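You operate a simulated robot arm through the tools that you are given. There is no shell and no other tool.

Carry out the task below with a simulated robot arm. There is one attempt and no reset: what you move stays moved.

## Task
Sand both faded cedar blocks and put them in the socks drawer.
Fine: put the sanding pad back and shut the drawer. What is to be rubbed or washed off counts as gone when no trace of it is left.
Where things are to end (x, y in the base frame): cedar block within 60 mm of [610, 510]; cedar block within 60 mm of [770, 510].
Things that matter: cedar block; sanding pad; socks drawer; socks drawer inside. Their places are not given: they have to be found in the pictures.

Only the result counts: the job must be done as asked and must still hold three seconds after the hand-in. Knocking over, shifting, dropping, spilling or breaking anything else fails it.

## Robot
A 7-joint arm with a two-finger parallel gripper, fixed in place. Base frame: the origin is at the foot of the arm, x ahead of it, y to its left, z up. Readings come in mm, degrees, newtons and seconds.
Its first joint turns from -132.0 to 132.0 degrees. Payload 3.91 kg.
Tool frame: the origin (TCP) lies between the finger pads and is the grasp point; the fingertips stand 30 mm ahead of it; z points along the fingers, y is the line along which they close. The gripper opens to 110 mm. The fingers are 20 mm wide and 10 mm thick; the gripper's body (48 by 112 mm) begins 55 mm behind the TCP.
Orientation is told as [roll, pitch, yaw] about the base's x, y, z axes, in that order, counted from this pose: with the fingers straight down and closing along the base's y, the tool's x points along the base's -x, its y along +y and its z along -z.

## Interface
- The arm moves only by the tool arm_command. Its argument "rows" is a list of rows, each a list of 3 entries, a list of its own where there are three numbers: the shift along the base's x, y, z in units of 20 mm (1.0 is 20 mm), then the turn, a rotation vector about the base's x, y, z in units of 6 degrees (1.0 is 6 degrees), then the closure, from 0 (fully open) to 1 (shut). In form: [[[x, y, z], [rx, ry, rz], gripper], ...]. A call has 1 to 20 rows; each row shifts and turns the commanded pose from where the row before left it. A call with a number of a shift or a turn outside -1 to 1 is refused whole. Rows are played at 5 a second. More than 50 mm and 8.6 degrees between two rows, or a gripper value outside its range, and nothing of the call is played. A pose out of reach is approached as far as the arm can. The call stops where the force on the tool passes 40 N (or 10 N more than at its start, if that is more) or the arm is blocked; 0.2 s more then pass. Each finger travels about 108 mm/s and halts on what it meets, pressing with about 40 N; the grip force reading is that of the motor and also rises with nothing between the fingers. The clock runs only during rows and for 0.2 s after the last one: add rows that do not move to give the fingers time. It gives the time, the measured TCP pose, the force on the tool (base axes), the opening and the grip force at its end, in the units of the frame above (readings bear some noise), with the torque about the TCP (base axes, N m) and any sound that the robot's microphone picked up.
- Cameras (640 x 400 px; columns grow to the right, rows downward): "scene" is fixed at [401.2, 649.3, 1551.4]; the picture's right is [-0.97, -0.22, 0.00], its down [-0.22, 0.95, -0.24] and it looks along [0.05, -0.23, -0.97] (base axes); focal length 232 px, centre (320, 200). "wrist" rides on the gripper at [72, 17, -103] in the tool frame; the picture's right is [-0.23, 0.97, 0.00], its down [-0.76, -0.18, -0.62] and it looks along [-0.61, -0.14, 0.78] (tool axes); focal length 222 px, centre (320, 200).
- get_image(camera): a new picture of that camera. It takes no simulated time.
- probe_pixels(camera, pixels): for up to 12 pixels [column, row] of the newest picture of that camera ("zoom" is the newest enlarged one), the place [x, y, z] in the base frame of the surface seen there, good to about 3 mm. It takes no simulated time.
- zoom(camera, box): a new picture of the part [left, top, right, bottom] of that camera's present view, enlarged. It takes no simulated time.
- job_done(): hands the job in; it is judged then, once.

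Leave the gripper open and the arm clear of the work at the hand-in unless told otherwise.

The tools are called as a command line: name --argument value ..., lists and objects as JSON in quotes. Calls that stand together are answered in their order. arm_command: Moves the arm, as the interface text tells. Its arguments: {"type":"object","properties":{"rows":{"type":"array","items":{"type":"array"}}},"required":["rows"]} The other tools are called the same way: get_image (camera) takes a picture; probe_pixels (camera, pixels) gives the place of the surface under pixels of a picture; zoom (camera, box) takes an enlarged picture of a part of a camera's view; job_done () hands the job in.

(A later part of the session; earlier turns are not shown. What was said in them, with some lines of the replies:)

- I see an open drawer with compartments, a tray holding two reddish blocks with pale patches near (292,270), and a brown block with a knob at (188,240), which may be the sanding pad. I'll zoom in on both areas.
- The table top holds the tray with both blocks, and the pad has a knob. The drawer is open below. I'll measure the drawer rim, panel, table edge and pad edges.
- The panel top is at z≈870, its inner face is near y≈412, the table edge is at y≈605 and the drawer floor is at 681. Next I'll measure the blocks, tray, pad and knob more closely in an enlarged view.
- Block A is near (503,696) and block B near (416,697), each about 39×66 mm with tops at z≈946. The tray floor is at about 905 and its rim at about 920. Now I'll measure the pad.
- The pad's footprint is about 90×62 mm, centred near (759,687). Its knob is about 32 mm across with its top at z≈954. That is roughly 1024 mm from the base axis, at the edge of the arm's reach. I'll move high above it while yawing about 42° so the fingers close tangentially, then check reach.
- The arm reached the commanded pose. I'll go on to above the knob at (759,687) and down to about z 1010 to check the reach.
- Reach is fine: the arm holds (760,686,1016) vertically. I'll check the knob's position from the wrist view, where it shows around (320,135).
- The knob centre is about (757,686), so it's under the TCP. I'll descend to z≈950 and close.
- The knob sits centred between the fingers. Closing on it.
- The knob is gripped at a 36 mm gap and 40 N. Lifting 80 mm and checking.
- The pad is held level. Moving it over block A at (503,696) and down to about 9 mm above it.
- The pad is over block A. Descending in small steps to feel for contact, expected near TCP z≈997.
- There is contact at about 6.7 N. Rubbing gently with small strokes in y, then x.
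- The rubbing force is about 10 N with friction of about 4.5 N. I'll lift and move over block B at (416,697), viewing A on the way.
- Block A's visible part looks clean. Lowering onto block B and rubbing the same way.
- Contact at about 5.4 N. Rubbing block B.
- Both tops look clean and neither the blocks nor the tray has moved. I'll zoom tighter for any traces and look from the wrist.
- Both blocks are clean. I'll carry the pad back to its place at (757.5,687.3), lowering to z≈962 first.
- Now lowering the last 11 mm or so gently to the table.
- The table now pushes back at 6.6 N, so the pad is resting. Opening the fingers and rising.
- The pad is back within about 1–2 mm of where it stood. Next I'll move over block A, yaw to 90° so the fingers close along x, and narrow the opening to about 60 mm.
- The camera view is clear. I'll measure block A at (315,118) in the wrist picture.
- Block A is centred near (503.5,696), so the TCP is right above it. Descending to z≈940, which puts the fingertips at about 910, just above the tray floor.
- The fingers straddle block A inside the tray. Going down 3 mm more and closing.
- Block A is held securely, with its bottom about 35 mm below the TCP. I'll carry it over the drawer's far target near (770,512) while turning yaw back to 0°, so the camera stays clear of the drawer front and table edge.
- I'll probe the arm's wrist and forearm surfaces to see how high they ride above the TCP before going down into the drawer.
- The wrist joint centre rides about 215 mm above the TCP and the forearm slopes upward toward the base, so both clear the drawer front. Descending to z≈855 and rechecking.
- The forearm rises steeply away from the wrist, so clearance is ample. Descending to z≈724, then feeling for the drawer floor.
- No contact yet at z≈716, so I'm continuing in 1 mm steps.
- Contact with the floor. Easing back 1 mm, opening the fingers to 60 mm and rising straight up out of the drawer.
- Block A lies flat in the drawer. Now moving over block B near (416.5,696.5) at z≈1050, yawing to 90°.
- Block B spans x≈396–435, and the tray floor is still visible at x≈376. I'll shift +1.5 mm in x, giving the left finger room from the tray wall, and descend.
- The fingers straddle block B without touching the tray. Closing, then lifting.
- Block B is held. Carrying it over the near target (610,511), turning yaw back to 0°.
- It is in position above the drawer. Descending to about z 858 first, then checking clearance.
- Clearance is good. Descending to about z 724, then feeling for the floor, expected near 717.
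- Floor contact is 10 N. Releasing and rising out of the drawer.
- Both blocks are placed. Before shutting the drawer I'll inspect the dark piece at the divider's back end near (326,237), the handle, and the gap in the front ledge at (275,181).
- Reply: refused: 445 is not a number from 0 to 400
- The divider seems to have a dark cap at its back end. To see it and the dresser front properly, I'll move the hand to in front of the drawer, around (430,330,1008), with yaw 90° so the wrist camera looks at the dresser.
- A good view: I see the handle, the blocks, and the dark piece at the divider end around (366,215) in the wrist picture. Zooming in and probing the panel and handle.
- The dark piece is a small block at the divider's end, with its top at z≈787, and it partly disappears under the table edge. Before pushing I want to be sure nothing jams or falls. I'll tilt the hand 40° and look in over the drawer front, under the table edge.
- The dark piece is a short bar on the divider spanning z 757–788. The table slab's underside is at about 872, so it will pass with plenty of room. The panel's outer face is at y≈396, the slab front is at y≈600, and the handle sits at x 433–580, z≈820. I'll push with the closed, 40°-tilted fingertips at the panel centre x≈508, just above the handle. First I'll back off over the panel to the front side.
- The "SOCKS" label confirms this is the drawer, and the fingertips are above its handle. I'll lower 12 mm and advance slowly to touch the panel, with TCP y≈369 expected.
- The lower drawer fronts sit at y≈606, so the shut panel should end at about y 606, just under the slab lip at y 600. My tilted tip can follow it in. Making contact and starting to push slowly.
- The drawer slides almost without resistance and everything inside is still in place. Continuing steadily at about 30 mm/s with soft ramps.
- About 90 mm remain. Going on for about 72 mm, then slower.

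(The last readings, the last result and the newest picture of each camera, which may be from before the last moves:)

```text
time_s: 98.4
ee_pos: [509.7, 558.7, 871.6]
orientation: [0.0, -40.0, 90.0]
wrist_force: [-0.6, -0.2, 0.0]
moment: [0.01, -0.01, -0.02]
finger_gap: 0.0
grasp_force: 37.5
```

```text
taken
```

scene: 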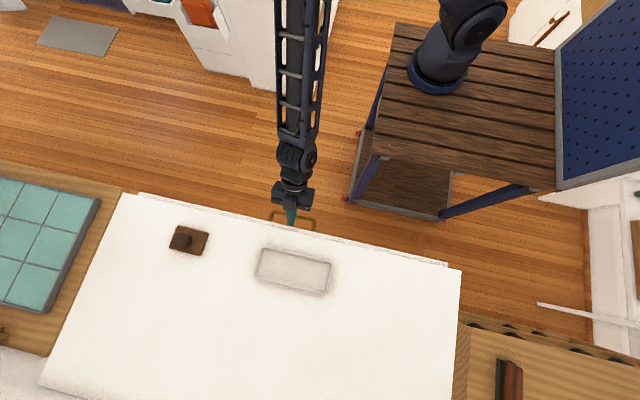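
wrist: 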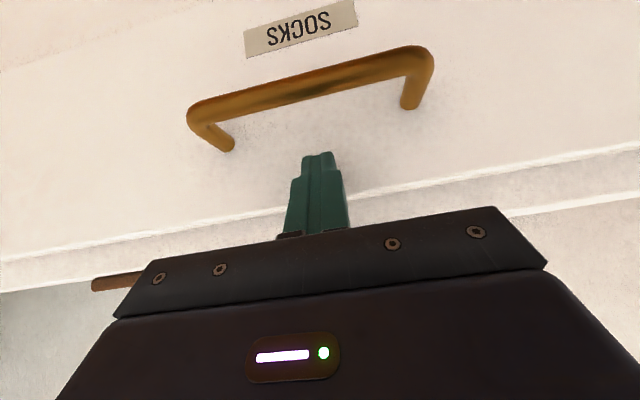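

About 20 mm remain. Pushing at 2–3 mm per row and watching the force.

arm_command --rows '[[[0, 0.15, 0], [0, 0, 0], 1], [[0, 0.15, 0], [0, 0, 0], 1], [[0, 0.15, 0], [0, 0, 0], 1], [[0, 0.15, 0], [0, 0, 0], 1], [[0, 0.1, 0], [0, 0, 0], 1], [[0, 0.1, 0], [0, 0, 0], 1], [[0, 0.1, 0], [0, 0, 0], 1]]'

get_image --camera "wrist"

probe_pixels --camera "wrist" --pixels '[[250, 190], [400, 150], [60, 220], [60, 270], [100, 30], [560, 165]]'

```text
time_s: 100.0
ee_pos: [510.0, 576.8, 872.1]
orientation: [0.0, -40.0, 90.0]
wrist_force: [0.3, -0.7, 0.3]
moment: [0.01, 0.04, 0.01]
finger_gap: 0.0
grasp_force: 37.9
```

```text
taken
```

wrist: 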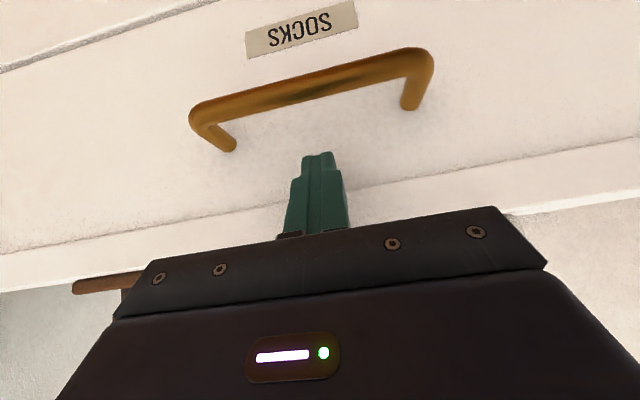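

```text
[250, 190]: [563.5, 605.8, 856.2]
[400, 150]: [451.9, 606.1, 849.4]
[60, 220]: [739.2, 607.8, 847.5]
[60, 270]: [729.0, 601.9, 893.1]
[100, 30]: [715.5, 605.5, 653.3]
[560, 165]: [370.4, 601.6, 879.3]
```

The panel face is at y≈606, level with the lower drawers. Pressing a little further to feel the stop.

arm_command --rows '[[[0, 0.06, 0], [0, 0, 0], 1], [[0, 0.06, 0], [0, 0, 0], 1], [[0, 0, 0], [0, 0, 0], 1]]'

```text
time_s: 100.8
ee_pos: [509.0, 577.5, 871.6]
orientation: [0.1, -40.0, 89.9]
wrist_force: [-1.1, -17.7, 7.8]
moment: [-0.08, -0.07, 0.02]
finger_gap: 0.1
grasp_force: 37.5
```

The stop is firm at 17.7 N, so the drawer is shut. Retreating straight back, then rising and opening the gripper.

arm_command --rows '[[[0, -0.15, 0], [0, 0, 0], 1], [[0, -0.4, 0.2], [0, 0, 0], 1], [[0, -0.8, 0.4], [0, 0, 0], 1], [[0, -0.8, 0.4], [0, 0, 0], 1], [[0, -0.8, 0.6], [0, 0, 0], 1], [[0, -0.8, 0.8], [0, 0, 0], 1], [[0, -0.8, 0.8], [-0.5, 0, 0], 1], [[0, -0.8, 0.8], [-0.6, 0, 0], 0.8], [[0, -0.8, 0.8], [-0.6, 0, 0], 0.6], [[0, -0.8, 0.8], [-0.6, 0, 0], 0.4], [[0, -0.8, 0.8], [-0.6, 0, 0], 0.2], [[0, -0.8, 0.8], [-0.6, 0, 0], 0], [[0, -0.5, 0.8], [-0.6, 0, 0], 0], [[0, -0.5, 0.8], [-0.6, 0, 0], 0], [[0, 0, 0.8], [-0.6, 0, 0], 0], [[0, 0, 0.8], [-0.6, 0, 0], 0], [[0, 0, 0.8], [-0.6, 0, 0], 0], [[0, 0, 0], [-0.77, 0, 0], 0]]'

get_image --camera "scene"

get_image --camera "wrist"

```text
time_s: 104.6
ee_pos: [508.7, 388.0, 1096.6]
orientation: [0.0, 3.6, 89.9]
wrist_force: [0.7, -0.2, -0.2]
moment: [-0.01, -0.01, 0.01]
finger_gap: 110.1
grasp_force: 0.1
```

```text
taken
```

scene: 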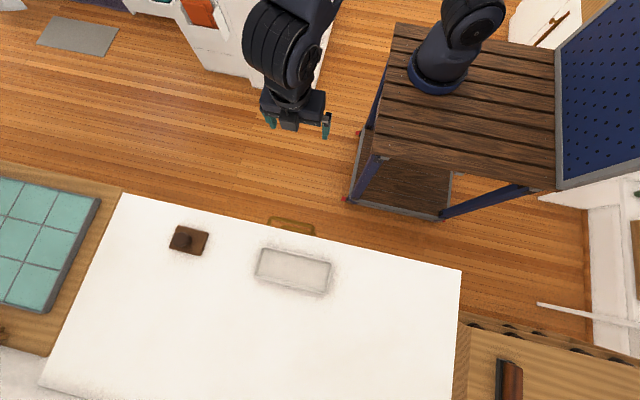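

```text
taken
```

wrist: 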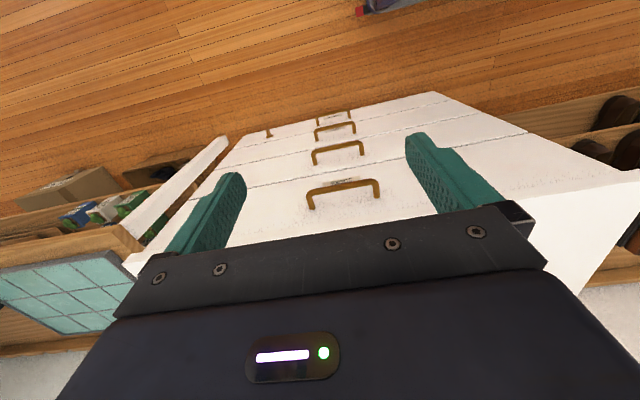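

The drawer looks shut, with its handle in line with the others. I'll confirm the panel didn't rebound and that the pad and tray are still in place.

probe_pixels --camera "wrist" --pixels '[[345, 200], [300, 185], [400, 175], [350, 170], [300, 160]]'

zoom --camera "scene" --box '[150, 180, 350, 300]'

probe_pixels --camera "scene" --pixels '[[291, 220], [291, 226], [300, 270], [177, 228], [207, 235]]'

```text
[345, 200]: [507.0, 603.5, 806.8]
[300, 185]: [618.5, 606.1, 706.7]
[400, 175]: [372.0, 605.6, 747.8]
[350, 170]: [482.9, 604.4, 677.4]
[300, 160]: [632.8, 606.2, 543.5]
```

```text
3.20 times, centred on (250, 240) of scene
```

zoom: 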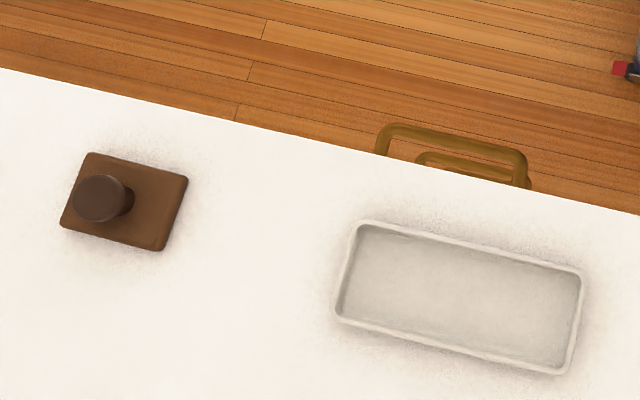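

```text
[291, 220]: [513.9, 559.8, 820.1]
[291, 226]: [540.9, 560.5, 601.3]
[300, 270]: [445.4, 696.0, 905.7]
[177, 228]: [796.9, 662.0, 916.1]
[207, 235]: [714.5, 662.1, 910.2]
```

The drawer front is flush at y≈605, level with the drawer below, and its handle lines up. The pad and tray are where they started, the gripper is open and the arm is clear. Handing in.

job_done

```text
The job is handed in.
```

I sanded both cedar blocks, put them in the socks drawer, put the sanding pad back and shut the drawer. The job is handed in, and I have not seen the judging result.

- **Sanding:** Close-up pictures showed no grey patches left on the top or visible sides of either block. I did not see the undersides.
- **Blocks:** I set them down at about (610, 511) and (771, 512), measured while the drawer was still open. Shutting the drawer carried them about 210 mm in +y with it. I took the given targets to refer to the open drawer, because with it shut y = 510 lies outside the dresser.
- **Drawer:** It was pushed until it met a firm stop, and its front sits at y≈605, level with the drawer below. It slid with almost no resistance, and nothing in it had moved while I could still see inside.
- **Sanding pad:** It is back within about 2 mm of where it stood. The tray looks unmoved.

The gripper is open and the arm is clear of the work.
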